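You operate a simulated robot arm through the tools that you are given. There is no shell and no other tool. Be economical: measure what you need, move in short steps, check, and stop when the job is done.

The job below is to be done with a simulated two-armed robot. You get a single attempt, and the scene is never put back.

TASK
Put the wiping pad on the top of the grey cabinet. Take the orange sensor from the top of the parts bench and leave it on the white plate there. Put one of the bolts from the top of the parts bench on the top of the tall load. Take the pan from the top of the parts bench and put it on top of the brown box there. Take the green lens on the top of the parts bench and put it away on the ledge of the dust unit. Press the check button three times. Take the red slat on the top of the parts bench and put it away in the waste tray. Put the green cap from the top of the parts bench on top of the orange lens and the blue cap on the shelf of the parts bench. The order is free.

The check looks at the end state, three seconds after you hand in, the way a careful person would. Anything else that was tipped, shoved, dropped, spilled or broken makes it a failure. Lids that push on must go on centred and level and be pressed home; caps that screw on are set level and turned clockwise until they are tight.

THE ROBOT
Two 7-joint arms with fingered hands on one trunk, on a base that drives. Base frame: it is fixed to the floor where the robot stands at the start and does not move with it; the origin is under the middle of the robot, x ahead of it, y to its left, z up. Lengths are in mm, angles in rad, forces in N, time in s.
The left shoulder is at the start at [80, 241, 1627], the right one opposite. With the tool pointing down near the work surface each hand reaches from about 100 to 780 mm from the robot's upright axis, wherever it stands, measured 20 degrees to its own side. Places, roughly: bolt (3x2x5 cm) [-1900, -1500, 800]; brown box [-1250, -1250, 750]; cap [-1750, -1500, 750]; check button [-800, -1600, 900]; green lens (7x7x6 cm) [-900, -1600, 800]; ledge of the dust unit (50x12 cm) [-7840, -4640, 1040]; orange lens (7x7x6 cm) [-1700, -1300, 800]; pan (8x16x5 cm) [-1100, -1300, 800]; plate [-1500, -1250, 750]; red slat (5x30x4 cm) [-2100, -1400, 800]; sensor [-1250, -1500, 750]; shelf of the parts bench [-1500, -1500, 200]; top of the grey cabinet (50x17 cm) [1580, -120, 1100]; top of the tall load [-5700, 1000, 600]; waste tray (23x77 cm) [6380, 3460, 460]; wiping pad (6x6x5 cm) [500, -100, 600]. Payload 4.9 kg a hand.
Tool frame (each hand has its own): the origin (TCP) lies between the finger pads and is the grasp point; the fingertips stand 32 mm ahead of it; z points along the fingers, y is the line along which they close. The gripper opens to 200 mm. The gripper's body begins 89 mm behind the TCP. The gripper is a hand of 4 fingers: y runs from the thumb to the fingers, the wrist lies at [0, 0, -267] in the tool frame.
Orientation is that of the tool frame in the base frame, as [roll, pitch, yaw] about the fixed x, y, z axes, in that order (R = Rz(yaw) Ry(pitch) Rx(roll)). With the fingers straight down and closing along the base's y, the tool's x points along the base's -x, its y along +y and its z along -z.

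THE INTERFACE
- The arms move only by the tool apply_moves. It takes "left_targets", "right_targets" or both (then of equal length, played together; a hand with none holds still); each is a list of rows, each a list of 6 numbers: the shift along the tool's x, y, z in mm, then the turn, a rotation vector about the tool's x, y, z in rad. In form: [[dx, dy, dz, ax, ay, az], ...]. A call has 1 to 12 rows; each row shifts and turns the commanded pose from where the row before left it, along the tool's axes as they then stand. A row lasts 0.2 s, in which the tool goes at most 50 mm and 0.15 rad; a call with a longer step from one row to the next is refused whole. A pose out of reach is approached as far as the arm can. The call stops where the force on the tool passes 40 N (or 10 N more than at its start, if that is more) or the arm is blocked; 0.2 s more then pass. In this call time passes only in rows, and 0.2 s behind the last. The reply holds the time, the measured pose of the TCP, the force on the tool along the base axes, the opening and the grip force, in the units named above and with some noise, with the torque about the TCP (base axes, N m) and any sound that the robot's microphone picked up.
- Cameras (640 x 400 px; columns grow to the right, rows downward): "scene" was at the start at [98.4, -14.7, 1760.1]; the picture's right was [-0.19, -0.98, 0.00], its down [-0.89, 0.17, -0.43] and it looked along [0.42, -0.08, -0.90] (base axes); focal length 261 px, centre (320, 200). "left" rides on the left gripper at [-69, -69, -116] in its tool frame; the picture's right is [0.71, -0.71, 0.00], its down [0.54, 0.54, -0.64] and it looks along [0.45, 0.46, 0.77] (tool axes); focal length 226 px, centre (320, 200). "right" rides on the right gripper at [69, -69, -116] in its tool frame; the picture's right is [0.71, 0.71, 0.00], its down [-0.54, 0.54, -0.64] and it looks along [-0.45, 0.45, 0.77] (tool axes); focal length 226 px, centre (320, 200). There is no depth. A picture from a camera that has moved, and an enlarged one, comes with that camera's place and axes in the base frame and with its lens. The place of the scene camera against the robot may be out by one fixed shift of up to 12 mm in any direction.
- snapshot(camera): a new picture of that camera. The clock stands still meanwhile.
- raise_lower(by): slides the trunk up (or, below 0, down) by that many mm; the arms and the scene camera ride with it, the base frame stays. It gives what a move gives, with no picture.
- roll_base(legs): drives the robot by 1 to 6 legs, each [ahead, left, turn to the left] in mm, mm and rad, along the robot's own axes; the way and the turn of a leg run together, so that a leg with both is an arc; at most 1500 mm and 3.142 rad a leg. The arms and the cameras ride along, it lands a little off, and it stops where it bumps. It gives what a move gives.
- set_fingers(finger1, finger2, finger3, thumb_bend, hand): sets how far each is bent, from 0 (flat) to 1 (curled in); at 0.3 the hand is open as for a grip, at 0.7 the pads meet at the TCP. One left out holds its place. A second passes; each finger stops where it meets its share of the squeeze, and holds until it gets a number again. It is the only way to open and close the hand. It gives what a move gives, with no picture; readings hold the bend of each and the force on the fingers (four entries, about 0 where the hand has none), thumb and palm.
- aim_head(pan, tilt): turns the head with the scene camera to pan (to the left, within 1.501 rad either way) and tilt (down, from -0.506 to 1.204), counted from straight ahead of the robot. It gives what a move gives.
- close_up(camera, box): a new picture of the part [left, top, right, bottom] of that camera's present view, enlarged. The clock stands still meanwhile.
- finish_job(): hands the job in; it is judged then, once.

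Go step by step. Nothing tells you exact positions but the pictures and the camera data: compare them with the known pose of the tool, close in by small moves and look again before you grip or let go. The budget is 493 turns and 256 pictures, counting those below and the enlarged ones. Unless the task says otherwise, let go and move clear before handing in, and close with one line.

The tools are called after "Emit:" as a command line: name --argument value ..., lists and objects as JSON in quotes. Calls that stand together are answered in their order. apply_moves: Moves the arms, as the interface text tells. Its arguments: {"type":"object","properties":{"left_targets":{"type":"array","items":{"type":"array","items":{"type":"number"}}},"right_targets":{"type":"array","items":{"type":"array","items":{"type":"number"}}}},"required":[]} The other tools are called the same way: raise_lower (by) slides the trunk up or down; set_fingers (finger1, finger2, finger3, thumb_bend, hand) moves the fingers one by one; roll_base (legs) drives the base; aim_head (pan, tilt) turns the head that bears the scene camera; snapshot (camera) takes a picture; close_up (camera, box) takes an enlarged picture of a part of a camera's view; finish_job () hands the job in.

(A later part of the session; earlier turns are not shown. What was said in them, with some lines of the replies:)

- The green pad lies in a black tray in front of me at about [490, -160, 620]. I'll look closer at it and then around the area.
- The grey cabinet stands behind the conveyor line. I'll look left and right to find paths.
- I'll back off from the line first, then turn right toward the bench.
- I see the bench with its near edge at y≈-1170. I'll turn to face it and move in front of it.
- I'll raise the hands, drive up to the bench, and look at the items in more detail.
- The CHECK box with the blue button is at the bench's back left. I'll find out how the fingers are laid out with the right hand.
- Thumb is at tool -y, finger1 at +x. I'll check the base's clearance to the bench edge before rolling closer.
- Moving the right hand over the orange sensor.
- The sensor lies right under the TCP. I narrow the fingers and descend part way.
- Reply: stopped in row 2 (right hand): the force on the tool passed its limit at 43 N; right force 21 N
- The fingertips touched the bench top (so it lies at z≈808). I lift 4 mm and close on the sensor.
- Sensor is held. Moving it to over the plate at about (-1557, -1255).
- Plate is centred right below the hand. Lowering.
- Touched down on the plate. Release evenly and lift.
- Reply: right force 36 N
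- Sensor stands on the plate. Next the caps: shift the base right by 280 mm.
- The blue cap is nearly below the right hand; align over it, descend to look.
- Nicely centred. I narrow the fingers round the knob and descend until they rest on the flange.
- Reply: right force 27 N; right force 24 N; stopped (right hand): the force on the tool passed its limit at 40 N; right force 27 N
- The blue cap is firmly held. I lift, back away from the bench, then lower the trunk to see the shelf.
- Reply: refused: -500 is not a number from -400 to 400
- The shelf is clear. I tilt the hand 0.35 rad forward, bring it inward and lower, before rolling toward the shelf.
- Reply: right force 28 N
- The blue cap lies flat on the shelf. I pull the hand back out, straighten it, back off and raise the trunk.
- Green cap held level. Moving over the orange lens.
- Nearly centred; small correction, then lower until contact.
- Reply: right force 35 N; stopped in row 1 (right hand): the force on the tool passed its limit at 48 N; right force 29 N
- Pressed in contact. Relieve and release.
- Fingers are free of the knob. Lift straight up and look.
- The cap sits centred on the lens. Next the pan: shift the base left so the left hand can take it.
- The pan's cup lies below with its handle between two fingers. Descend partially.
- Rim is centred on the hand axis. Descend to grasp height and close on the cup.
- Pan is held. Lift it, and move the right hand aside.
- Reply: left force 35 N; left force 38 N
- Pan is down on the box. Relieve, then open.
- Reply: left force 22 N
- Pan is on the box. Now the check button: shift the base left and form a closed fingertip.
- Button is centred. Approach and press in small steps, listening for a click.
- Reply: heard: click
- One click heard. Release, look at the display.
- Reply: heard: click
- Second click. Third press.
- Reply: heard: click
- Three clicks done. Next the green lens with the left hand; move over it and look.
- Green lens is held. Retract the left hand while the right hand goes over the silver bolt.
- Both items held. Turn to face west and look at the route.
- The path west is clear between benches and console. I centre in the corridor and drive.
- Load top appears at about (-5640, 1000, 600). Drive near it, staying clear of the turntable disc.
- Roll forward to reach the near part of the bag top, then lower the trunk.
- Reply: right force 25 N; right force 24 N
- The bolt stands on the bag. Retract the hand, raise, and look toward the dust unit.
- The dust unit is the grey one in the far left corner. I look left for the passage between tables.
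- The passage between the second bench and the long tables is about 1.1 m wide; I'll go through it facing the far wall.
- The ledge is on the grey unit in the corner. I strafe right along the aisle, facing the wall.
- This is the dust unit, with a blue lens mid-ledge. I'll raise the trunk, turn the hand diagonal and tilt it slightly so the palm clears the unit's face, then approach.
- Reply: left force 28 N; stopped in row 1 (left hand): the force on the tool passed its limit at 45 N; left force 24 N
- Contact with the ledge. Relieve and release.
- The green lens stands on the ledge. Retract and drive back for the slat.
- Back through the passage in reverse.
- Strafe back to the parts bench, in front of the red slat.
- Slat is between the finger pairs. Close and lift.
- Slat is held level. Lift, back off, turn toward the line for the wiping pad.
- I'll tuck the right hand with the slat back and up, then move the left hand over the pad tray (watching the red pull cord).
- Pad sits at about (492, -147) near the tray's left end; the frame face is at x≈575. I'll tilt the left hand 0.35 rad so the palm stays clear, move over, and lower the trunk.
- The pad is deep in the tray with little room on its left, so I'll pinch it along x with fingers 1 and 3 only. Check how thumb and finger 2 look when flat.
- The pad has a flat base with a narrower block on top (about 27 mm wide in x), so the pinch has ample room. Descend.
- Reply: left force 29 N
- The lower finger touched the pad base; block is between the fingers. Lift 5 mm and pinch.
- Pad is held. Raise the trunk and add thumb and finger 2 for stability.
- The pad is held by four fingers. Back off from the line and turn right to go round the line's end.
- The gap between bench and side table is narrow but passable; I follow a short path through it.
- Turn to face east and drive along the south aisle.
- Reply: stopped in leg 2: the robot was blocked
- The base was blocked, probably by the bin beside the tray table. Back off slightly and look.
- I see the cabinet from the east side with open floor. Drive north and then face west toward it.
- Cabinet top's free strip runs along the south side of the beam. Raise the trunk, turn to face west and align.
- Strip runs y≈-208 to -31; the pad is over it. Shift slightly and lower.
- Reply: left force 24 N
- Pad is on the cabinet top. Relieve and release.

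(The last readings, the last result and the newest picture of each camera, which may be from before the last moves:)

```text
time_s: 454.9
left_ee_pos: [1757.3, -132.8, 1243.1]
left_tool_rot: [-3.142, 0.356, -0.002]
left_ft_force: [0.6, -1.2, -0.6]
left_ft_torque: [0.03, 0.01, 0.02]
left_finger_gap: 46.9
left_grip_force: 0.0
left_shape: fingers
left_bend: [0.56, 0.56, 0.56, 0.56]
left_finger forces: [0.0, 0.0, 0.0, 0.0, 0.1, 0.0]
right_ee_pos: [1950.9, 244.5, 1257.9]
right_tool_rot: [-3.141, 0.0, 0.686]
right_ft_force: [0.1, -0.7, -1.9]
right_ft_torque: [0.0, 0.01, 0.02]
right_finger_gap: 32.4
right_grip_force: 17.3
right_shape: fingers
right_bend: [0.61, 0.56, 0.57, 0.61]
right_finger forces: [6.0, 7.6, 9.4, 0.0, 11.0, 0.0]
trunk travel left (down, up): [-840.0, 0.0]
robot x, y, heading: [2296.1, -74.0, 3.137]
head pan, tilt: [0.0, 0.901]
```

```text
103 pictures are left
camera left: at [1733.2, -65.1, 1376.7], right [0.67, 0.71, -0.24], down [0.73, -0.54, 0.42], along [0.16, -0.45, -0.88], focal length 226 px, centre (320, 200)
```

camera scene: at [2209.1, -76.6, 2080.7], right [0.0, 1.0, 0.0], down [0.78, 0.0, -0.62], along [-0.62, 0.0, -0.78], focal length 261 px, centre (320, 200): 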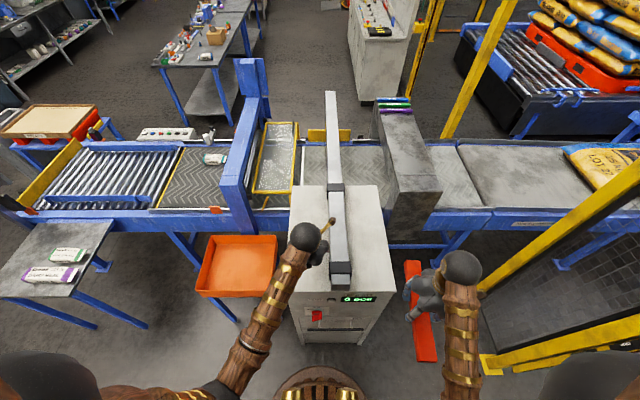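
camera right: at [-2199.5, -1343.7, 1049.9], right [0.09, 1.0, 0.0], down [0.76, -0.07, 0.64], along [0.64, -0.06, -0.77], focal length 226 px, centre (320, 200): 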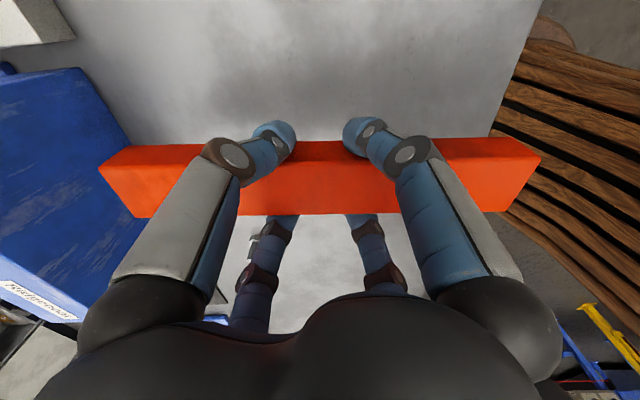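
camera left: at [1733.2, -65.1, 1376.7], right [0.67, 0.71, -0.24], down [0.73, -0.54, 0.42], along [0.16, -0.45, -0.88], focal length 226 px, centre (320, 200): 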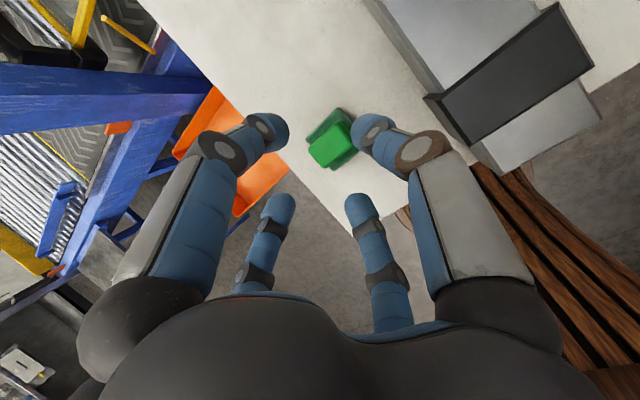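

The pad rests flat on the cabinet. Back off and turn to look for the waste tray.

Emit:
roll_base --legs '[[-600, 0, 0]]'

Emit:
close_up --camera "scene" --box '[220, 100, 420, 225]'

Emit:
raise_lower --by -155

Emit:
roll_base --legs '[[0, 0, -2.4]]'

Emit:
aim_head --pan 0 --tilt 0.35

Emit:
snapshot --camera "scene"

```text
time_s: 458.3
left_ee_pos: [2352.5, -137.0, 1241.4]
left_tool_rot: [3.141, 0.35, 0.004]
left_ft_force: [0.9, 0.1, -0.3]
left_ft_torque: [0.02, -0.04, -0.01]
left_finger_gap: 47.0
left_grip_force: 0.1
left_shape: fingers
left_bend: [0.56, 0.56, 0.56, 0.56]
left_finger forces: [0.0, 0.1, 0.0, 0.0, 0.1, 0.1]
right_ee_pos: [2543.7, 240.0, 1258.1]
right_tool_rot: [3.141, 0.003, 0.688]
right_ft_force: [-0.5, 0.4, -1.9]
right_ft_torque: [-0.01, -0.04, 0.02]
right_finger_gap: 32.5
right_grip_force: 16.8
right_shape: fingers
right_bend: [0.61, 0.56, 0.57, 0.61]
right_finger forces: [6.0, 7.6, 9.5, 0.0, 11.2, 0.1]
trunk travel left (down, up): [-840.0, 0.0]
robot x, y, heading: [2894.6, -72.2, 3.14]
head pan, tilt: [0.0, 0.901]
```

```text
3.20 times, centred on (320, 162) of scene
camera zoom: at [2795.2, -79.9, 2080.1], right [0.0, 1.0, 0.0], down [0.78, 0.0, -0.62], along [-0.62, 0.0, -0.78], focal length 835 px, centre (320, 320)
```

zoom: 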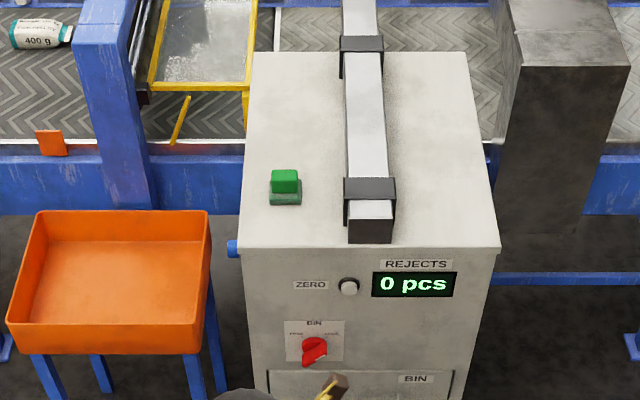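

```text
time_s: 460.1
left_ee_pos: [2354.4, -136.5, 1088.6]
left_tool_rot: [-3.14, 0.353, 0.003]
left_ft_force: [0.1, 0.5, -0.1]
left_ft_torque: [-0.02, 0.01, 0.03]
left_finger_gap: 47.2
left_grip_force: 0.0
left_shape: fingers
left_bend: [0.56, 0.56, 0.56, 0.56]
left_finger forces: [0.0, 0.0, 0.0, 0.0, 0.0, 0.0]
right_ee_pos: [2545.8, 239.6, 1104.7]
right_tool_rot: [3.141, 0.003, 0.689]
right_ft_force: [0.5, 0.2, -2.3]
right_ft_torque: [0.01, -0.01, -0.01]
right_finger_gap: 32.3
right_grip_force: 17.2
right_shape: fingers
right_bend: [0.61, 0.56, 0.57, 0.61]
right_finger forces: [6.0, 7.6, 9.6, 0.1, 11.0, 0.0]
trunk travel left (down, up): [-685.0, 155.0]
robot x, y, heading: [2896.7, -78.6, 3.143]
head pan, tilt: [0.0, 0.901]
```

```text
time_s: 466.2
left_ee_pos: [3262.0, 329.8, 1088.5]
left_tool_rot: [3.139, 0.352, -2.41]
left_ft_force: [-0.5, -0.4, -0.3]
left_ft_torque: [-0.02, 0.02, -0.02]
left_finger_gap: 47.2
left_grip_force: 0.0
left_shape: fingers
left_bend: [0.56, 0.56, 0.56, 0.56]
left_finger forces: [0.0, 0.0, 0.0, 0.0, 0.1, 0.0]
right_ee_pos: [3369.7, -79.4, 1103.0]
right_tool_rot: [3.14, 0.002, -1.723]
right_ft_force: [-0.1, 0.4, -1.7]
right_ft_torque: [-0.05, 0.02, -0.01]
right_finger_gap: 32.0
right_grip_force: 16.6
right_shape: fingers
right_bend: [0.61, 0.56, 0.57, 0.62]
right_finger forces: [5.9, 7.4, 9.2, 0.0, 10.8, 0.0]
trunk travel left (down, up): [-685.0, 155.0]
robot x, y, heading: [2898.8, -75.1, 0.734]
head pan, tilt: [0.0, 0.901]
```

```text
time_s: 467.2
left_ee_pos: [3260.7, 330.1, 1087.4]
left_tool_rot: [-3.141, 0.352, -2.409]
left_ft_force: [-0.5, 0.5, 0.7]
left_ft_torque: [0.02, 0.01, -0.01]
left_finger_gap: 47.1
left_grip_force: 0.0
left_shape: fingers
left_bend: [0.56, 0.56, 0.56, 0.56]
left_finger forces: [0.1, 0.0, 0.0, 0.0, 0.1, 0.0]
right_ee_pos: [3369.1, -79.5, 1102.4]
right_tool_rot: [3.142, 0.0, -1.724]
right_ft_force: [-0.1, -0.5, -1.5]
right_ft_torque: [-0.02, 0.01, 0.0]
right_finger_gap: 32.5
right_grip_force: 16.4
right_shape: fingers
right_bend: [0.61, 0.56, 0.57, 0.62]
right_finger forces: [5.8, 7.5, 9.2, 0.1, 10.8, 0.0]
trunk travel left (down, up): [-685.0, 155.0]
robot x, y, heading: [2896.7, -78.9, 0.73]
head pan, tilt: [0.0, 0.351]
```

```text
101 pictures are left
camera scene: at [2996.8, 1.8, 1972.8], right [0.67, -0.75, 0.0], down [-0.26, -0.23, -0.94], along [0.7, 0.63, -0.34], focal length 261 px, centre (320, 200)
```

scene: 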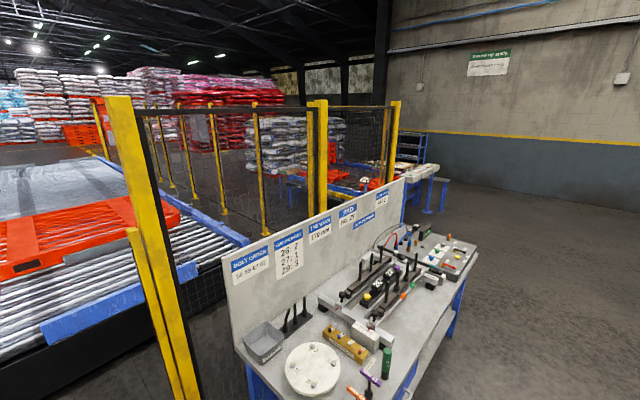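

The tray lies beyond this bench. Go along the bench's south side eastward.

Emit:
roll_base --legs '[[0, 0, -0.73], [1300, -400, 0], [1400, 0, 0]]'

Emit:
aim_head --pan 0.9 --tilt 0.4

Emit:
snapshot --camera "scene"

```text
time_s: 482.5
left_ee_pos: [6141.8, -291.7, 1087.1]
left_tool_rot: [-3.141, 0.353, -3.094]
left_ft_force: [-0.1, -0.2, -0.2]
left_ft_torque: [-0.02, -0.01, 0.0]
left_finger_gap: 46.9
left_grip_force: 0.0
left_shape: fingers
left_bend: [0.56, 0.56, 0.56, 0.56]
left_finger forces: [0.0, 0.0, 0.0, 0.0, 0.1, 0.1]
right_ee_pos: [5968.1, -678.2, 1103.2]
right_tool_rot: [3.141, 0.003, -2.41]
right_ft_force: [-0.1, 0.4, -2.2]
right_ft_torque: [-0.02, -0.02, 0.02]
right_finger_gap: 31.9
right_grip_force: 17.2
right_shape: fingers
right_bend: [0.61, 0.56, 0.57, 0.62]
right_finger forces: [5.7, 7.4, 9.2, 0.1, 10.8, 0.0]
trunk travel left (down, up): [-685.0, 155.0]
robot x, y, heading: [5603.8, -378.4, 0.048]
head pan, tilt: [0.0, 0.351]
```

```text
time_s: 483.7
left_ee_pos: [6143.5, -291.2, 1088.7]
left_tool_rot: [3.141, 0.352, -3.095]
left_ft_force: [-0.4, 0.0, 0.0]
left_ft_torque: [0.03, 0.01, 0.01]
left_finger_gap: 47.0
left_grip_force: 0.0
left_shape: fingers
left_bend: [0.56, 0.56, 0.56, 0.56]
left_finger forces: [0.0, 0.0, 0.0, 0.0, 0.0, 0.0]
right_ee_pos: [5968.2, -676.8, 1102.3]
right_tool_rot: [-3.141, 0.001, -2.408]
right_ft_force: [0.6, -0.8, -2.2]
right_ft_torque: [-0.03, 0.0, -0.02]
right_finger_gap: 32.0
right_grip_force: 16.5
right_shape: fingers
right_bend: [0.61, 0.56, 0.57, 0.62]
right_finger forces: [5.7, 7.4, 9.2, 0.1, 10.8, 0.0]
trunk travel left (down, up): [-685.0, 155.0]
robot x, y, heading: [5605.8, -377.8, 0.043]
head pan, tilt: [0.901, 0.4]
```

```text
100 pictures are left
camera scene: at [5695.8, -303.1, 1968.3], right [0.81, -0.59, 0.0], down [-0.23, -0.31, -0.92], along [0.54, 0.75, -0.39], focal length 261 px, centre (320, 200)
```

scene: 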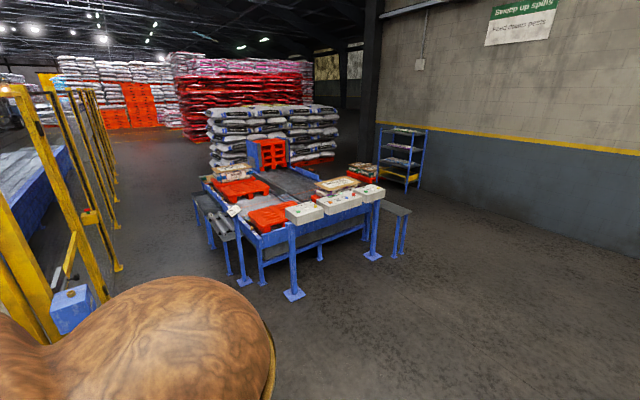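

Emit:
close_up --camera "scene" --box '[170, 130, 430, 310]'

```text
2.22 times, centred on (300, 220) of scene
camera zoom: at [5695.8, -303.1, 1968.3], right [0.81, -0.59, 0.0], down [-0.23, -0.31, -0.92], along [0.54, 0.75, -0.39], focal length 580 px, centre (364, 156)
```

zoom: 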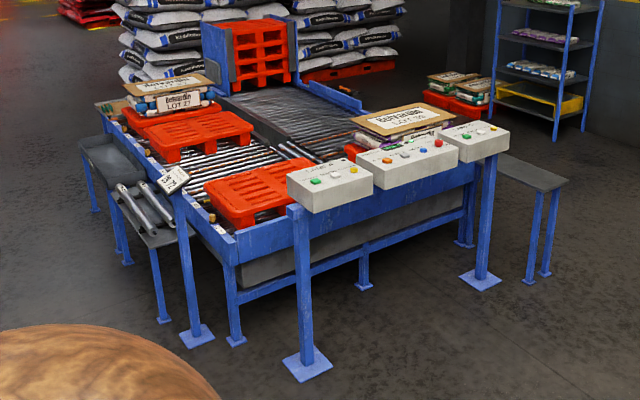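

The waste tray is the rimmed one on the table's west side. I retract and straighten the left hand, then strafe north facing east.

Emit:
apply_moves --left_targets '[[39, 0, -14, 0, 0, 0], [39, 0, -14, 0, 0, 0], [39, 0, -14, 0, 0, 0], [39, 0, -14, 0, 0, 0], [39, 0, -14, 0, 0, 0], [39, 0, -14, 0, 0, 0], [0, 0, 0, 0, 0.118, 0], [0, 0, 0, 0, 0.117, 0], [0, 0, 0, 0, 0.117, 0]]'

Emit:
roll_base --legs '[[160, 0, -0.043], [0, 1300, 0], [0, 1200, 0]]'

Emit:
aim_head --pan 0.5 --tilt 0.7

Emit:
snapshot --camera "scene"

```text
time_s: 485.6
left_ee_pos: [5863.5, -317.0, 1084.3]
left_tool_rot: [-3.137, 0.079, 3.007]
left_ft_force: [-1.1, -0.7, -0.9]
left_ft_torque: [0.03, 0.05, -0.01]
left_finger_gap: 47.4
left_grip_force: 0.1
left_shape: fingers
left_bend: [0.56, 0.56, 0.56, 0.56]
left_finger forces: [0.0, 0.1, 0.0, 0.1, 0.1, 0.0]
right_ee_pos: [5971.5, -663.6, 1104.8]
right_tool_rot: [-3.132, -0.011, -2.41]
right_ft_force: [0.2, 0.5, -2.5]
right_ft_torque: [-0.02, 0.06, 0.04]
right_finger_gap: 31.9
right_grip_force: 16.9
right_shape: fingers
right_bend: [0.61, 0.56, 0.57, 0.62]
right_finger forces: [5.9, 7.5, 9.4, 0.0, 10.9, 0.0]
trunk travel left (down, up): [-685.0, 155.0]
robot x, y, heading: [5603.5, -373.6, 0.044]
head pan, tilt: [0.901, 0.4]
stopped in row 9 (left hand): the arm was blocked; the commanded pose is now the measured one
```

```text
time_s: 498.8
left_ee_pos: [6041.0, 2168.3, 1085.7]
left_tool_rot: [-3.138, 0.079, 2.949]
left_ft_force: [-1.1, -0.3, 0.8]
left_ft_torque: [-0.02, 0.02, -0.01]
left_finger_gap: 47.5
left_grip_force: 0.2
left_shape: fingers
left_bend: [0.56, 0.56, 0.56, 0.56]
left_finger forces: [0.0, 0.0, 0.1, 0.0, 0.1, 0.1]
right_ee_pos: [6127.9, 1817.3, 1106.1]
right_tool_rot: [-3.133, -0.011, -2.467]
right_ft_force: [-0.2, -0.1, -1.6]
right_ft_torque: [0.0, -0.01, 0.02]
right_finger_gap: 31.4
right_grip_force: 17.0
right_shape: fingers
right_bend: [0.61, 0.56, 0.57, 0.62]
right_finger forces: [5.8, 7.6, 9.5, 0.0, 11.0, 0.1]
trunk travel left (down, up): [-685.0, 155.0]
robot x, y, heading: [5774.8, 2128.2, -0.009]
head pan, tilt: [0.901, 0.4]
```

```text
time_s: 499.7
left_ee_pos: [6040.1, 2168.4, 1086.3]
left_tool_rot: [-3.137, 0.078, 2.951]
left_ft_force: [-0.1, -0.7, -0.1]
left_ft_torque: [0.03, 0.01, 0.02]
left_finger_gap: 47.6
left_grip_force: 0.0
left_shape: fingers
left_bend: [0.56, 0.56, 0.56, 0.56]
left_finger forces: [0.0, 0.0, 0.1, 0.0, 0.0, 0.0]
right_ee_pos: [6127.7, 1818.2, 1106.0]
right_tool_rot: [-3.136, -0.011, -2.465]
right_ft_force: [0.1, 0.5, -1.9]
right_ft_torque: [0.03, 0.02, 0.01]
right_finger_gap: 31.6
right_grip_force: 16.6
right_shape: fingers
right_bend: [0.61, 0.56, 0.57, 0.62]
right_finger forces: [5.9, 7.5, 9.5, 0.0, 10.9, 0.1]
trunk travel left (down, up): [-685.0, 155.0]
robot x, y, heading: [5778.6, 2128.5, -0.02]
head pan, tilt: [0.499, 0.7]
```

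```text
98 pictures are left
camera scene: at [5899.2, 2187.0, 1940.2], right [0.47, -0.88, 0.01], down [-0.57, -0.31, -0.76], along [0.67, 0.35, -0.65], focal length 261 px, centre (320, 200)
```

scene: 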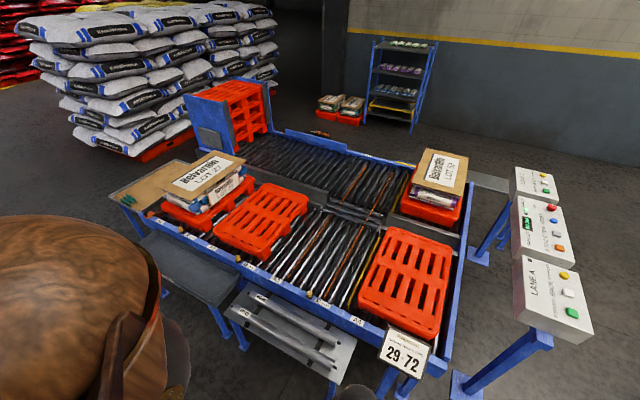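

Emit:
apply_moves --left_targets '[[-40, 10, 0, 0, 0, 0], [-30, 10, 0, 0, 0, 0]]'

Emit:
roll_base --legs '[[0, 1400, 0.02]]'

Emit:
aim_head --pan -0.1 --tilt 1.0

Emit:
snapshot --camera "scene"

```text
time_s: 500.5
left_ee_pos: [6077.9, 2165.5, 1086.7]
left_tool_rot: [-3.129, 0.067, 2.911]
left_ft_force: [0.4, 0.3, -0.2]
left_ft_torque: [0.01, 0.02, 0.01]
left_finger_gap: 47.7
left_grip_force: 0.0
left_shape: fingers
left_bend: [0.56, 0.56, 0.56, 0.56]
left_finger forces: [0.0, 0.1, 0.0, 0.0, 0.0, 0.0]
right_ee_pos: [6116.3, 1819.1, 1108.9]
right_tool_rot: [-3.128, -0.002, -2.468]
right_ft_force: [-0.2, 0.1, -1.7]
right_ft_torque: [0.01, 0.04, -0.01]
right_finger_gap: 31.7
right_grip_force: 16.6
right_shape: fingers
right_bend: [0.61, 0.56, 0.57, 0.62]
right_finger forces: [5.9, 7.5, 9.5, 0.0, 11.1, 0.0]
trunk travel left (down, up): [-685.0, 155.0]
robot x, y, heading: [5777.1, 2125.6, -0.013]
head pan, tilt: [0.499, 0.7]
stopped in row 2 (left hand): the arm was blocked; the commanded pose is now the measured one
```

```text
time_s: 507.4
left_ee_pos: [6071.3, 3564.8, 1089.5]
left_tool_rot: [-3.129, 0.067, 2.952]
left_ft_force: [-0.2, 0.4, 0.1]
left_ft_torque: [-0.01, -0.01, -0.02]
left_finger_gap: 47.4
left_grip_force: 0.0
left_shape: fingers
left_bend: [0.56, 0.56, 0.56, 0.56]
left_finger forces: [0.0, 0.0, 0.1, 0.0, 0.0, 0.0]
right_ee_pos: [6121.6, 3221.1, 1109.6]
right_tool_rot: [-3.126, -0.003, -2.43]
right_ft_force: [0.9, 0.1, -2.2]
right_ft_torque: [-0.01, 0.03, -0.03]
right_finger_gap: 31.8
right_grip_force: 17.0
right_shape: fingers
right_bend: [0.61, 0.56, 0.57, 0.62]
right_finger forces: [5.9, 7.5, 9.6, 0.0, 11.2, 0.0]
trunk travel left (down, up): [-685.0, 155.0]
robot x, y, heading: [5767.1, 3515.9, 0.025]
head pan, tilt: [0.499, 0.7]
```

```text
time_s: 508.4
left_ee_pos: [6072.1, 3564.0, 1088.6]
left_tool_rot: [-3.129, 0.066, 2.95]
left_ft_force: [0.5, 0.9, 0.1]
left_ft_torque: [0.01, -0.02, 0.0]
left_finger_gap: 47.4
left_grip_force: 0.1
left_shape: fingers
left_bend: [0.56, 0.56, 0.56, 0.56]
left_finger forces: [0.0, 0.1, 0.0, 0.1, 0.1, 0.1]
right_ee_pos: [6120.3, 3220.3, 1109.6]
right_tool_rot: [-3.124, -0.003, -2.431]
right_ft_force: [-0.5, 0.0, -1.4]
right_ft_torque: [-0.02, 0.01, -0.03]
right_finger_gap: 31.4
right_grip_force: 16.5
right_shape: fingers
right_bend: [0.61, 0.56, 0.57, 0.62]
right_finger forces: [5.9, 7.5, 9.6, 0.0, 11.1, 0.0]
trunk travel left (down, up): [-685.0, 155.0]
robot x, y, heading: [5765.5, 3512.8, 0.026]
head pan, tilt: [-0.099, 1.0]
```

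```text
97 pictures are left
camera scene: at [5866.7, 3533.2, 1918.4], right [-0.07, -1.0, 0.01], down [-0.84, 0.05, -0.55], along [0.54, -0.05, -0.84], focal length 261 px, centre (320, 200)
```

scene: 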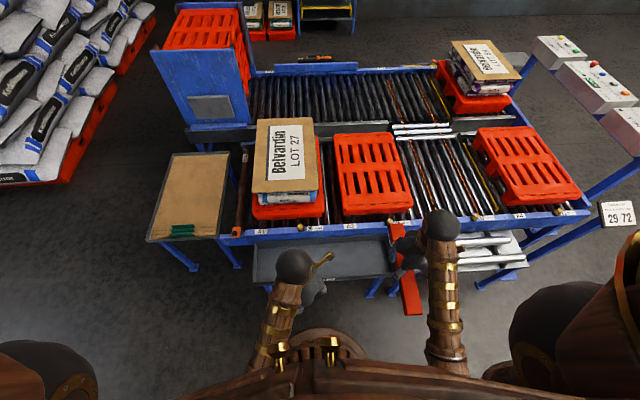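

Emit:
apply_moves --left_targets '[[0, 40, 0, 0, 0, 0], [-20, 40, 0, 0, 0, 0]]'

Emit:
raise_lower --by -350

Emit:
snapshot --camera "right"

Emit:
snapshot --camera "scene"

```text
time_s: 509.0
left_ee_pos: [6101.0, 3637.5, 1091.7]
left_tool_rot: [-3.129, 0.072, 2.948]
left_ft_force: [-0.8, -0.5, -0.7]
left_ft_torque: [0.08, -0.11, 0.02]
left_finger_gap: 47.6
left_grip_force: 0.2
left_shape: fingers
left_bend: [0.56, 0.56, 0.56, 0.56]
left_finger forces: [0.0, 0.0, 0.1, 0.0, 0.1, 0.1]
right_ee_pos: [6117.7, 3220.2, 1111.6]
right_tool_rot: [-3.123, -0.002, -2.43]
right_ft_force: [1.1, 0.2, -2.5]
right_ft_torque: [0.01, 0.02, -0.01]
right_finger_gap: 31.6
right_grip_force: 17.1
right_shape: fingers
right_bend: [0.61, 0.56, 0.57, 0.62]
right_finger forces: [6.0, 7.6, 9.6, 0.0, 11.2, 0.0]
trunk travel left (down, up): [-685.0, 155.0]
robot x, y, heading: [5767.9, 3511.7, 0.021]
head pan, tilt: [-0.099, 1.0]
```

```text
time_s: 512.4
left_ee_pos: [6113.7, 3636.0, 735.1]
left_tool_rot: [-3.124, 0.058, 2.951]
left_ft_force: [-0.1, -0.1, -0.6]
left_ft_torque: [0.01, 0.0, 0.0]
left_finger_gap: 47.6
left_grip_force: 0.0
left_shape: fingers
left_bend: [0.56, 0.56, 0.56, 0.56]
left_finger forces: [0.0, 0.0, 0.0, 0.0, 0.1, 0.0]
right_ee_pos: [6130.3, 3217.1, 757.4]
right_tool_rot: [-3.13, -0.013, -2.429]
right_ft_force: [0.6, -0.1, -1.3]
right_ft_torque: [0.0, -0.01, 0.0]
right_finger_gap: 31.4
right_grip_force: 17.6
right_shape: fingers
right_bend: [0.61, 0.56, 0.57, 0.62]
right_finger forces: [6.0, 7.5, 9.7, 0.0, 11.2, 0.0]
trunk travel left (down, up): [-335.0, 505.0]
robot x, y, heading: [5771.3, 3516.9, 0.026]
head pan, tilt: [-0.099, 1.0]
```

```text
96 pictures are left
camera right: at [6123.2, 3121.4, 874.9], right [-1.0, 0.07, 0.0], down [0.06, 0.78, 0.63], along [0.04, 0.63, -0.78], focal length 226 px, centre (320, 200)
```

right: 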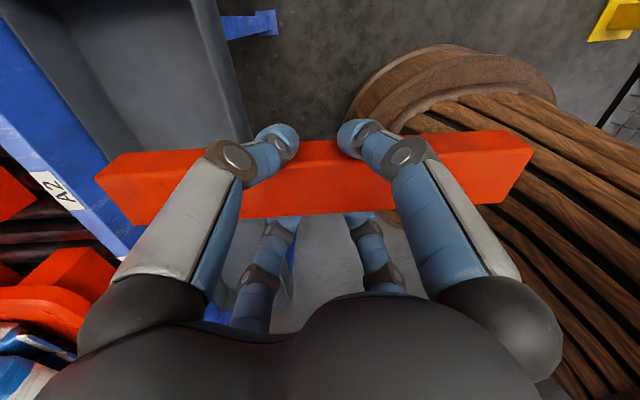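

```text
95 pictures are left
camera scene: at [5882.7, 3533.9, 1567.3], right [-0.08, -1.0, 0.02], down [-0.84, 0.05, -0.54], along [0.53, -0.06, -0.84], focal length 261 px, centre (320, 200)
```

scene: 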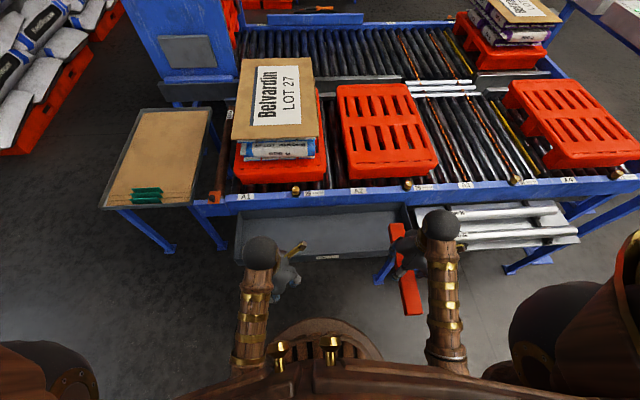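

The tray is 230 mm deep with the table frame overhanging it, so the slat must lie along y. I rotate the right hand 90° and shift the base left.

Emit:
apply_moves --right_targets '[[0, 0, 0, 0, 0, 0.142], [0, 0, 0, 0, 0, 0.142], [0, 0, 0, 0, 0, 0.142], [0, 0, 0, 0, 0, 0.142], [0, 0, 0, 0, 0, 0.142], [0, 0, 0, 0, 0, 0.142], [0, 0, 0, 0, 0, 0.142], [0, 0, 0, 0, 0, 0.142], [0, 0, 0, 0, 0, 0.142], [0, 0, 0, 0, 0, 0.142], [0, 0, 0, 0, 0, 0.142]]'

Emit:
roll_base --legs '[[0, 215, -0.022]]'

Emit:
snapshot --camera "right"

Emit:
snapshot --camera "scene"

```text
time_s: 514.8
left_ee_pos: [6115.2, 3637.0, 735.5]
left_tool_rot: [-3.127, 0.063, 2.951]
left_ft_force: [0.0, 0.5, -0.2]
left_ft_torque: [-0.03, 0.0, 0.04]
left_finger_gap: 47.3
left_grip_force: 0.1
left_shape: fingers
left_bend: [0.56, 0.56, 0.56, 0.56]
left_finger forces: [0.0, 0.0, 0.0, 0.1, 0.0, 0.1]
right_ee_pos: [6128.5, 3216.8, 757.3]
right_tool_rot: [-3.129, 0.013, 2.29]
right_ft_force: [-0.5, 1.0, -2.2]
right_ft_torque: [0.01, 0.0, -0.01]
right_finger_gap: 31.0
right_grip_force: 17.6
right_shape: fingers
right_bend: [0.61, 0.56, 0.57, 0.62]
right_finger forces: [6.1, 7.6, 10.0, 0.0, 11.2, 0.0]
trunk travel left (down, up): [-335.0, 505.0]
robot x, y, heading: [5764.7, 3512.8, 0.024]
head pan, tilt: [-0.099, 1.0]
```

```text
time_s: 516.5
left_ee_pos: [6114.4, 3840.8, 735.9]
left_tool_rot: [-3.127, 0.065, 2.93]
left_ft_force: [0.2, -0.2, -0.3]
left_ft_torque: [-0.01, 0.0, 0.01]
left_finger_gap: 47.5
left_grip_force: 0.0
left_shape: fingers
left_bend: [0.56, 0.56, 0.56, 0.56]
left_finger forces: [0.1, 0.0, 0.0, 0.0, 0.0, 0.0]
right_ee_pos: [6119.0, 3421.7, 756.9]
right_tool_rot: [-3.129, 0.012, 2.27]
right_ft_force: [-0.2, 0.6, -1.8]
right_ft_torque: [0.04, 0.02, 0.01]
right_finger_gap: 31.1
right_grip_force: 17.5
right_shape: fingers
right_bend: [0.61, 0.56, 0.57, 0.62]
right_finger forces: [6.2, 7.7, 9.9, 0.1, 11.4, 0.0]
trunk travel left (down, up): [-335.0, 505.0]
robot x, y, heading: [5764.7, 3726.3, -0.0]
head pan, tilt: [-0.099, 1.0]
```

```text
94 pictures are left
camera right: at [6022.7, 3431.3, 874.1], right [0.09, 1.0, -0.02], down [0.76, -0.05, 0.64], along [0.64, -0.07, -0.77], focal length 226 px, centre (320, 200)
```

right: 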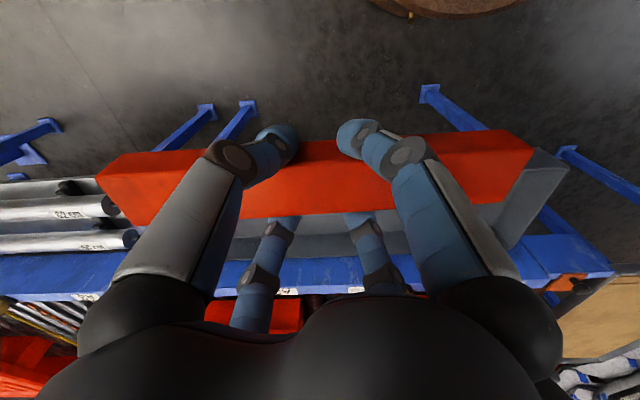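

```text
93 pictures are left
camera scene: at [5877.1, 3743.5, 1567.5], right [-0.1, -1.0, 0.02], down [-0.84, 0.07, -0.54], along [0.54, -0.07, -0.84], focal length 261 px, centre (320, 200)
```

scene: 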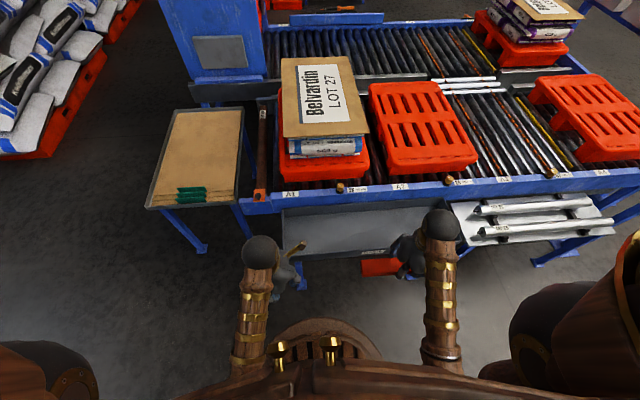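

Emit:
apply_moves --right_targets '[[-24, 37.7, 0, 0, 0, 0], [-24, 37.7, 0, 0, 0, 0], [-24, 37.7, 0, 0, 0, 0], [-24, 37.7, 0, 0, 0, 0], [-24, 37.7, 0, 0, 0, 0], [0, 0, 40, 0, 0, 0], [0, 0, 40, 0, 0, 0]]'

Emit:
snapshot --camera "right"

Emit:
close_up --camera "scene" --box '[240, 150, 520, 310]'

```text
time_s: 518.3
left_ee_pos: [6115.4, 3839.3, 738.8]
left_tool_rot: [-3.135, 0.072, 2.924]
left_ft_force: [0.3, 0.1, -0.1]
left_ft_torque: [0.03, 0.0, 0.02]
left_finger_gap: 47.4
left_grip_force: 0.0
left_shape: fingers
left_bend: [0.56, 0.56, 0.56, 0.56]
left_finger forces: [0.0, 0.0, 0.0, 0.1, 0.0, 0.1]
right_ee_pos: [6310.8, 3382.6, 678.0]
right_tool_rot: [-3.135, 0.016, 2.131]
right_ft_force: [-0.9, -1.0, -1.6]
right_ft_torque: [0.04, -0.06, 0.02]
right_finger_gap: 30.0
right_grip_force: 17.8
right_shape: fingers
right_bend: [0.61, 0.56, 0.57, 0.62]
right_finger forces: [6.0, 7.9, 10.0, 0.0, 11.9, 0.0]
right hand out of reach, approached as far as the arm can: row 5
trunk travel left (down, up): [-335.0, 505.0]
robot x, y, heading: [5769.5, 3723.6, 0.003]
head pan, tilt: [-0.099, 1.0]
stopped in row 7 (right hand): the arm was blocked; the commanded pose is now the measured one
```

```text
92 pictures are left
camera right: at [6215.9, 3404.8, 793.7], right [0.22, 0.97, -0.02], down [0.74, -0.16, 0.65], along [0.63, -0.16, -0.76], focal length 226 px, centre (320, 200)
```

right: 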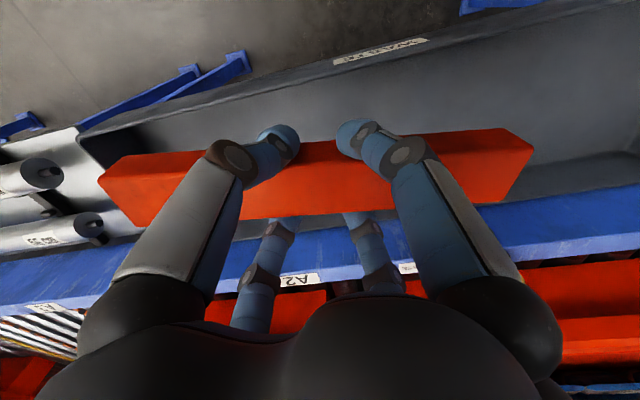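

```text
2.29 times, centred on (380, 230) of scene
camera zoom: at [5873.1, 3739.6, 1568.7], right [-0.1, -1.0, 0.02], down [-0.84, 0.07, -0.54], along [0.54, -0.07, -0.84], focal length 597 px, centre (183, 131)
```

zoom: 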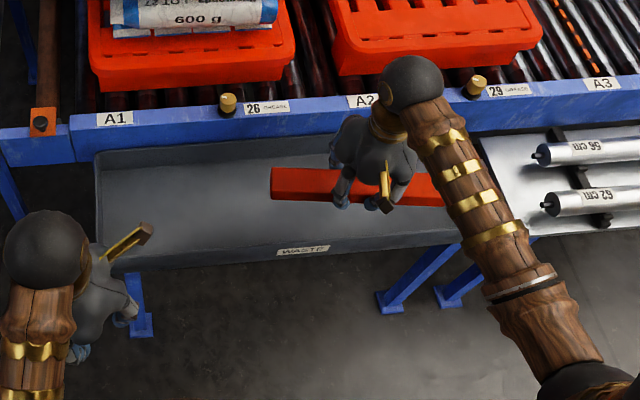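

The tray is marked WASTE. The arm is at its limit, so I roll the base forward 60 mm and use the trunk to lower.

Emit:
roll_base --legs '[[60, 0, 0]]'

Emit:
raise_lower --by -60

Emit:
snapshot --camera "right"

Emit:
close_up --camera "scene" --box '[240, 150, 520, 310]'

```text
time_s: 519.2
left_ee_pos: [6174.1, 3840.7, 736.8]
left_tool_rot: [-3.129, 0.067, 2.924]
left_ft_force: [0.3, -1.0, 0.6]
left_ft_torque: [0.0, 0.0, -0.02]
left_finger_gap: 47.6
left_grip_force: 0.1
left_shape: fingers
left_bend: [0.56, 0.56, 0.56, 0.56]
left_finger forces: [0.1, 0.0, 0.0, 0.0, 0.0, 0.1]
right_ee_pos: [6371.8, 3385.0, 676.5]
right_tool_rot: [-3.134, 0.015, 2.132]
right_ft_force: [-1.2, 1.2, -1.3]
right_ft_torque: [0.01, 0.01, 0.0]
right_finger_gap: 30.0
right_grip_force: 17.6
right_shape: fingers
right_bend: [0.61, 0.56, 0.57, 0.62]
right_finger forces: [6.1, 7.9, 10.0, 0.0, 11.8, 0.0]
trunk travel left (down, up): [-335.0, 505.0]
robot x, y, heading: [5826.0, 3725.1, 0.004]
head pan, tilt: [-0.099, 1.0]
```

```text
time_s: 520.2
left_ee_pos: [6178.2, 3838.8, 676.3]
left_tool_rot: [-3.132, 0.064, 2.925]
left_ft_force: [0.8, -0.4, -0.7]
left_ft_torque: [0.02, -0.01, -0.02]
left_finger_gap: 47.4
left_grip_force: 0.0
left_shape: fingers
left_bend: [0.56, 0.56, 0.56, 0.56]
left_finger forces: [0.1, 0.1, 0.1, 0.0, 0.1, 0.0]
right_ee_pos: [6371.5, 3382.9, 614.2]
right_tool_rot: [-3.132, 0.012, 2.133]
right_ft_force: [0.2, 0.2, -1.7]
right_ft_torque: [-0.04, 0.0, -0.01]
right_finger_gap: 30.3
right_grip_force: 17.5
right_shape: fingers
right_bend: [0.61, 0.56, 0.57, 0.62]
right_finger forces: [6.1, 7.9, 10.2, 0.0, 11.8, 0.1]
trunk travel left (down, up): [-275.0, 565.0]
robot x, y, heading: [5826.1, 3723.3, 0.003]
head pan, tilt: [-0.099, 1.0]
```

```text
90 pictures are left
camera right: at [6277.7, 3406.1, 730.5], right [0.22, 0.97, -0.02], down [0.75, -0.16, 0.64], along [0.62, -0.15, -0.77], focal length 226 px, centre (320, 200)
```

right: 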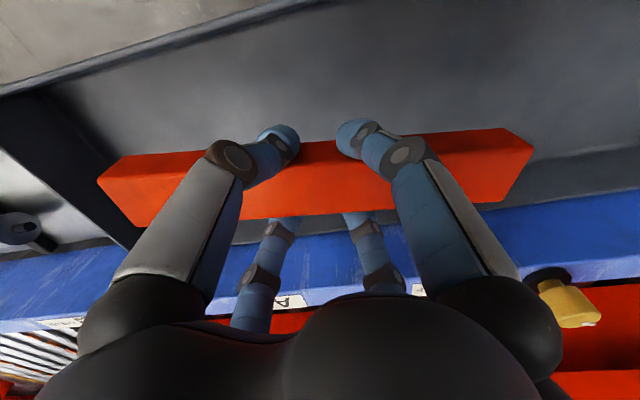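

```text
2.29 times, centred on (380, 230) of scene
camera zoom: at [5939.3, 3740.5, 1507.1], right [-0.1, -0.99, 0.02], down [-0.84, 0.07, -0.54], along [0.53, -0.07, -0.84], focal length 597 px, centre (183, 131)
```

zoom: 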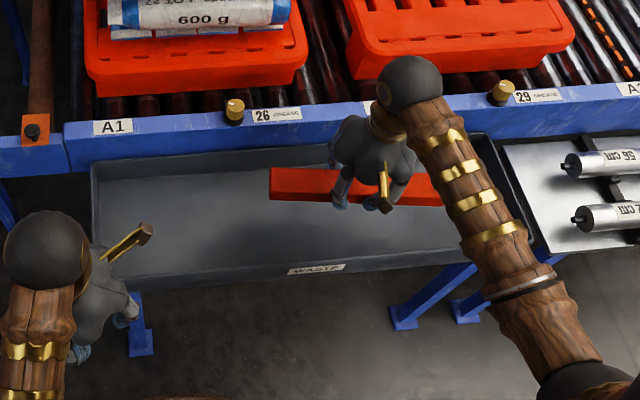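

Emit:
roll_base --legs '[[-28, 0, 0]]'

Emit:
raise_lower --by -60

Emit:
snapshot --camera "right"

Emit:
close_up --camera "scene" --box '[240, 150, 520, 310]'

```text
time_s: 521.1
left_ee_pos: [6149.1, 3839.9, 677.0]
left_tool_rot: [-3.132, 0.068, 2.924]
left_ft_force: [-0.2, 0.7, -0.8]
left_ft_torque: [0.0, -0.02, 0.01]
left_finger_gap: 47.5
left_grip_force: 0.0
left_shape: fingers
left_bend: [0.56, 0.56, 0.56, 0.56]
left_finger forces: [0.0, 0.0, 0.0, 0.1, 0.0, 0.1]
right_ee_pos: [6344.2, 3384.1, 615.4]
right_tool_rot: [-3.132, 0.013, 2.132]
right_ft_force: [-1.3, 0.1, -2.1]
right_ft_torque: [0.03, -0.02, -0.03]
right_finger_gap: 30.4
right_grip_force: 17.5
right_shape: fingers
right_bend: [0.61, 0.56, 0.57, 0.62]
right_finger forces: [6.1, 7.8, 10.1, 0.0, 11.7, 0.0]
trunk travel left (down, up): [-275.0, 565.0]
robot x, y, heading: [5794.8, 3727.0, -0.005]
head pan, tilt: [-0.099, 1.0]
```

```text
time_s: 522.1
left_ee_pos: [6150.1, 3839.2, 617.5]
left_tool_rot: [-3.132, 0.066, 2.922]
left_ft_force: [0.4, 0.3, 0.4]
left_ft_torque: [-0.01, -0.04, 0.01]
left_finger_gap: 47.5
left_grip_force: 0.0
left_shape: fingers
left_bend: [0.56, 0.56, 0.56, 0.56]
left_finger forces: [0.1, 0.0, 0.0, 0.0, 0.0, 0.0]
right_ee_pos: [6344.3, 3381.2, 555.8]
right_tool_rot: [-3.131, 0.013, 2.133]
right_ft_force: [0.4, -0.1, -0.7]
right_ft_torque: [-0.02, 0.03, 0.02]
right_finger_gap: 30.5
right_grip_force: 18.4
right_shape: fingers
right_bend: [0.61, 0.56, 0.57, 0.62]
right_finger forces: [6.2, 7.7, 10.1, 0.0, 11.8, 0.0]
trunk travel left (down, up): [-215.0, 625.0]
robot x, y, heading: [5792.5, 3727.2, -0.0]
head pan, tilt: [-0.099, 1.0]
```

```text
88 pictures are left
camera right: at [6249.7, 3404.7, 670.5], right [0.22, 0.97, -0.02], down [0.75, -0.16, 0.64], along [0.62, -0.15, -0.77], focal length 226 px, centre (320, 200)
```

right: 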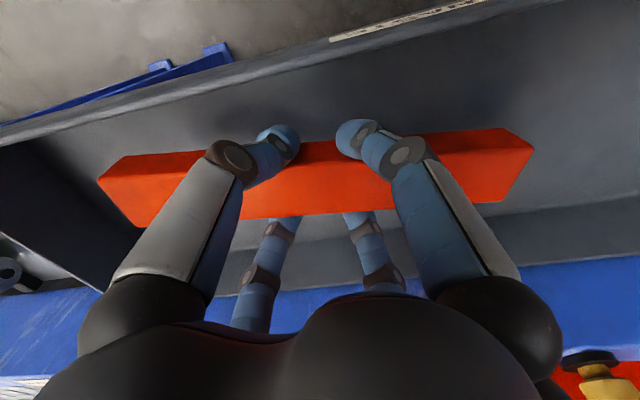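

```text
2.29 times, centred on (380, 230) of scene
camera zoom: at [5911.5, 3739.2, 1447.1], right [-0.1, -0.99, 0.02], down [-0.84, 0.07, -0.54], along [0.53, -0.07, -0.84], focal length 597 px, centre (183, 131)
```

zoom: 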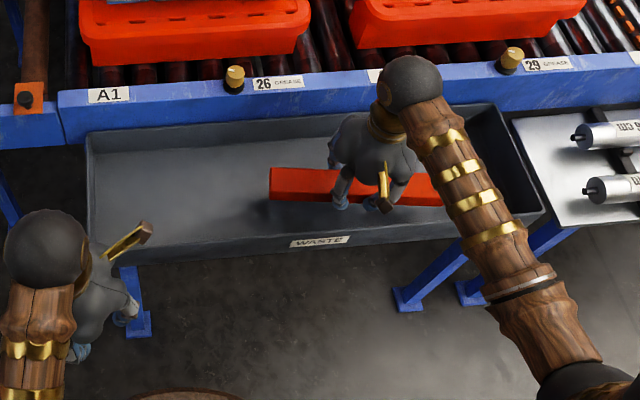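

Emit:
raise_lower --by -30

Emit:
raise_lower --by -15

Emit:
snapshot --camera "right"

```text
time_s: 522.8
left_ee_pos: [6151.6, 3837.4, 587.2]
left_tool_rot: [-3.131, 0.069, 2.92]
left_ft_force: [-0.4, -0.2, 0.6]
left_ft_torque: [0.0, 0.01, -0.02]
left_finger_gap: 47.2
left_grip_force: 0.1
left_shape: fingers
left_bend: [0.56, 0.56, 0.56, 0.56]
left_finger forces: [0.0, 0.0, 0.1, 0.0, 0.0, 0.0]
right_ee_pos: [6344.4, 3382.1, 523.7]
right_tool_rot: [-3.129, 0.012, 2.134]
right_ft_force: [0.2, -0.4, -2.2]
right_ft_torque: [0.02, 0.01, -0.01]
right_finger_gap: 30.1
right_grip_force: 18.2
right_shape: fingers
right_bend: [0.61, 0.56, 0.57, 0.62]
right_finger forces: [6.1, 7.8, 10.2, 0.0, 11.8, 0.0]
trunk travel left (down, up): [-185.0, 655.0]
robot x, y, heading: [5798.4, 3724.6, 0.003]
head pan, tilt: [-0.099, 1.0]
```

```text
time_s: 523.4
left_ee_pos: [6150.3, 3837.2, 572.3]
left_tool_rot: [-3.13, 0.068, 2.92]
left_ft_force: [0.6, 0.4, -0.6]
left_ft_torque: [-0.01, -0.01, 0.05]
left_finger_gap: 47.5
left_grip_force: 0.1
left_shape: fingers
left_bend: [0.56, 0.56, 0.56, 0.56]
left_finger forces: [0.0, 0.0, 0.1, 0.1, 0.0, 0.0]
right_ee_pos: [6343.6, 3380.9, 511.2]
right_tool_rot: [-3.131, 0.013, 2.133]
right_ft_force: [0.7, -0.2, 0.0]
right_ft_torque: [0.31, -0.09, -0.03]
right_finger_gap: 29.8
right_grip_force: 19.1
right_shape: fingers
right_bend: [0.61, 0.56, 0.57, 0.62]
right_finger forces: [6.9, 8.7, 9.7, 0.1, 11.6, 0.1]
trunk travel left (down, up): [-170.0, 670.0]
robot x, y, heading: [5794.6, 3727.5, 0.003]
head pan, tilt: [-0.099, 1.0]
```

```text
86 pictures are left
camera right: at [6249.6, 3404.6, 626.9], right [0.22, 0.97, -0.02], down [0.75, -0.16, 0.64], along [0.62, -0.16, -0.77], focal length 226 px, centre (320, 200)
```

right: 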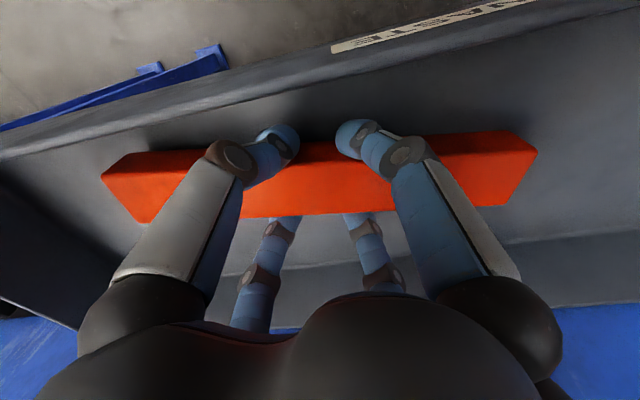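

Touching down in the tray. A last few millimetres and release.

Emit:
raise_lower --by -3

Emit:
set_fingers --hand "right" --finger1 0.52 --finger2 0.52 --finger3 0.52 --thumb_bend 0.52

Emit:
raise_lower --by 60

Emit:
snapshot --camera "right"

```text
time_s: 524.0
left_ee_pos: [6150.4, 3836.7, 569.9]
left_tool_rot: [-3.13, 0.069, 2.918]
left_ft_force: [0.4, -0.1, 0.0]
left_ft_torque: [-0.01, 0.02, 0.01]
left_finger_gap: 47.5
left_grip_force: 0.0
left_shape: fingers
left_bend: [0.56, 0.56, 0.56, 0.56]
left_finger forces: [0.0, 0.1, 0.0, 0.0, 0.1, 0.0]
right_ee_pos: [6344.8, 3381.3, 508.4]
right_tool_rot: [-3.128, 0.011, 2.131]
right_ft_force: [-0.2, 0.3, 1.4]
right_ft_torque: [0.46, -0.19, 0.03]
right_finger_gap: 29.9
right_grip_force: 18.5
right_shape: fingers
right_bend: [0.61, 0.56, 0.57, 0.62]
right_finger forces: [7.3, 8.9, 9.8, 0.0, 11.3, 0.1]
trunk travel left (down, up): [-167.0, 673.0]
robot x, y, heading: [5796.5, 3726.1, -0.004]
head pan, tilt: [-0.099, 1.0]
```

```text
time_s: 525.0
left_ee_pos: [6151.2, 3837.4, 569.9]
left_tool_rot: [-3.132, 0.068, 2.919]
left_ft_force: [-0.7, 0.8, 0.1]
left_ft_torque: [-0.01, -0.02, 0.04]
left_finger_gap: 47.5
left_grip_force: 0.2
left_shape: fingers
left_bend: [0.56, 0.56, 0.56, 0.56]
left_finger forces: [0.0, 0.0, 0.0, 0.0, 0.1, 0.1]
right_ee_pos: [6344.5, 3381.8, 507.8]
right_tool_rot: [-3.127, 0.013, 2.131]
right_ft_force: [0.5, -0.2, 0.6]
right_ft_torque: [-0.03, -0.02, -0.02]
right_finger_gap: 61.4
right_grip_force: 0.0
right_shape: fingers
right_bend: [0.52, 0.52, 0.52, 0.52]
right_finger forces: [0.0, 0.0, 0.0, 0.0, 0.0, 0.1]
trunk travel left (down, up): [-167.0, 673.0]
robot x, y, heading: [5796.5, 3726.7, 0.0]
head pan, tilt: [-0.099, 1.0]
```

```text
time_s: 526.0
left_ee_pos: [6151.7, 3839.6, 632.4]
left_tool_rot: [-3.136, 0.077, 2.924]
left_ft_force: [0.4, 0.1, 0.4]
left_ft_torque: [0.03, 0.0, -0.02]
left_finger_gap: 47.5
left_grip_force: 0.0
left_shape: fingers
left_bend: [0.56, 0.56, 0.56, 0.56]
left_finger forces: [0.0, 0.0, 0.1, 0.0, 0.1, 0.0]
right_ee_pos: [6342.4, 3381.3, 568.4]
right_tool_rot: [-3.135, 0.015, 2.132]
right_ft_force: [0.0, -0.7, -0.4]
right_ft_torque: [-0.03, -0.02, 0.0]
right_finger_gap: 61.2
right_grip_force: 0.0
right_shape: fingers
right_bend: [0.52, 0.52, 0.52, 0.52]
right_finger forces: [0.0, 0.1, 0.0, 0.0, 0.0, 0.1]
trunk travel left (down, up): [-227.0, 613.0]
robot x, y, heading: [5797.9, 3723.2, -0.004]
head pan, tilt: [-0.099, 1.0]
```

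```text
85 pictures are left
camera right: at [6247.8, 3404.7, 684.7], right [0.22, 0.97, -0.02], down [0.75, -0.16, 0.65], along [0.63, -0.15, -0.76], focal length 226 px, centre (320, 200)
```

right: 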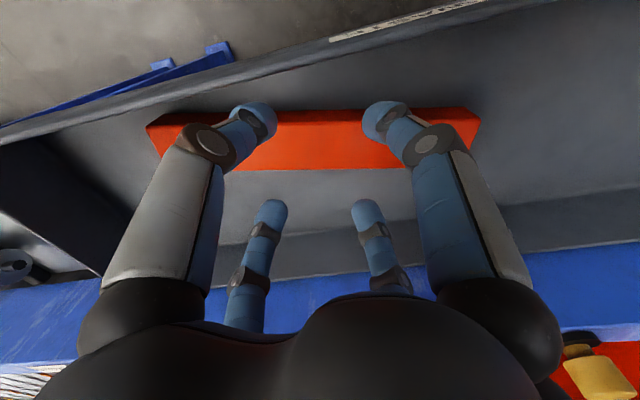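

Slat lies flat in the WASTE tray. Raise clear, back off and take a final look.

Emit:
raise_lower --by 300

Emit:
roll_base --legs '[[-150, 0, 0]]'

Emit:
snapshot --camera "scene"

```text
time_s: 529.0
left_ee_pos: [6148.3, 3840.9, 931.1]
left_tool_rot: [-3.136, 0.071, 2.923]
left_ft_force: [0.3, -0.1, -0.1]
left_ft_torque: [0.02, 0.03, 0.01]
left_finger_gap: 47.5
left_grip_force: 0.1
left_shape: fingers
left_bend: [0.56, 0.56, 0.56, 0.56]
left_finger forces: [0.0, 0.0, 0.0, 0.0, 0.1, 0.0]
right_ee_pos: [6342.6, 3385.0, 867.6]
right_tool_rot: [-3.135, 0.01, 2.133]
right_ft_force: [0.1, -0.3, -1.2]
right_ft_torque: [-0.02, -0.01, 0.0]
right_finger_gap: 61.6
right_grip_force: 0.0
right_shape: fingers
right_bend: [0.52, 0.52, 0.52, 0.52]
right_finger forces: [0.0, 0.0, 0.1, 0.0, 0.1, 0.1]
trunk travel left (down, up): [-527.0, 313.0]
robot x, y, heading: [5795.3, 3725.2, -0.002]
head pan, tilt: [-0.099, 1.0]
```

```text
time_s: 530.3
left_ee_pos: [5998.3, 3840.4, 932.0]
left_tool_rot: [-3.137, 0.069, 2.925]
left_ft_force: [0.6, 0.5, 0.5]
left_ft_torque: [-0.01, -0.01, -0.01]
left_finger_gap: 47.5
left_grip_force: 0.1
left_shape: fingers
left_bend: [0.56, 0.56, 0.56, 0.56]
left_finger forces: [0.0, 0.0, 0.1, 0.1, 0.0, 0.1]
right_ee_pos: [6193.6, 3385.4, 867.5]
right_tool_rot: [-3.137, 0.011, 2.134]
right_ft_force: [0.2, -0.7, -0.7]
right_ft_torque: [-0.01, -0.01, -0.01]
right_finger_gap: 61.4
right_grip_force: 0.1
right_shape: fingers
right_bend: [0.52, 0.52, 0.52, 0.52]
right_finger forces: [0.0, 0.1, 0.0, 0.0, 0.1, 0.0]
trunk travel left (down, up): [-527.0, 313.0]
robot x, y, heading: [5648.4, 3725.9, 0.004]
head pan, tilt: [-0.099, 1.0]
```

```text
84 pictures are left
camera scene: at [5757.3, 3737.4, 1760.4], right [-0.1, -1.0, 0.01], down [-0.84, 0.07, -0.54], along [0.54, -0.06, -0.84], focal length 261 px, centre (320, 200)
```

scene: 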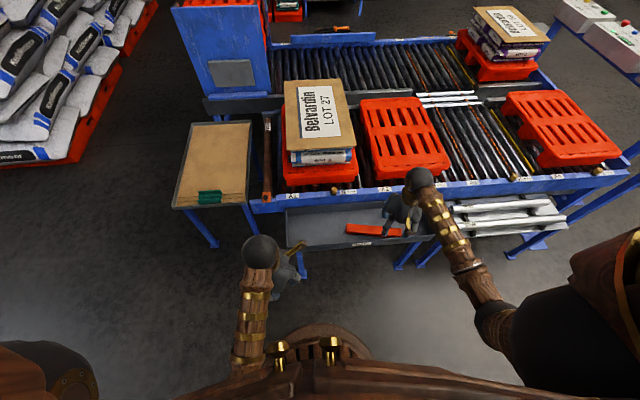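

Everything is in place: slat in the WASTE tray, pad on the cabinet, and the earlier items all seen set down. Comparing pictures from before and after the bump, the bin shows no shift I can measure. Both hands are empty and clear, so I hand in.

Emit:
finish_job

```text
The job is handed in.
```

All the tasks are done and the job is handed in. The base was stopped once by a bump beside the tray table, probably against the bin. That bin shows no shift I can measure in the pictures.
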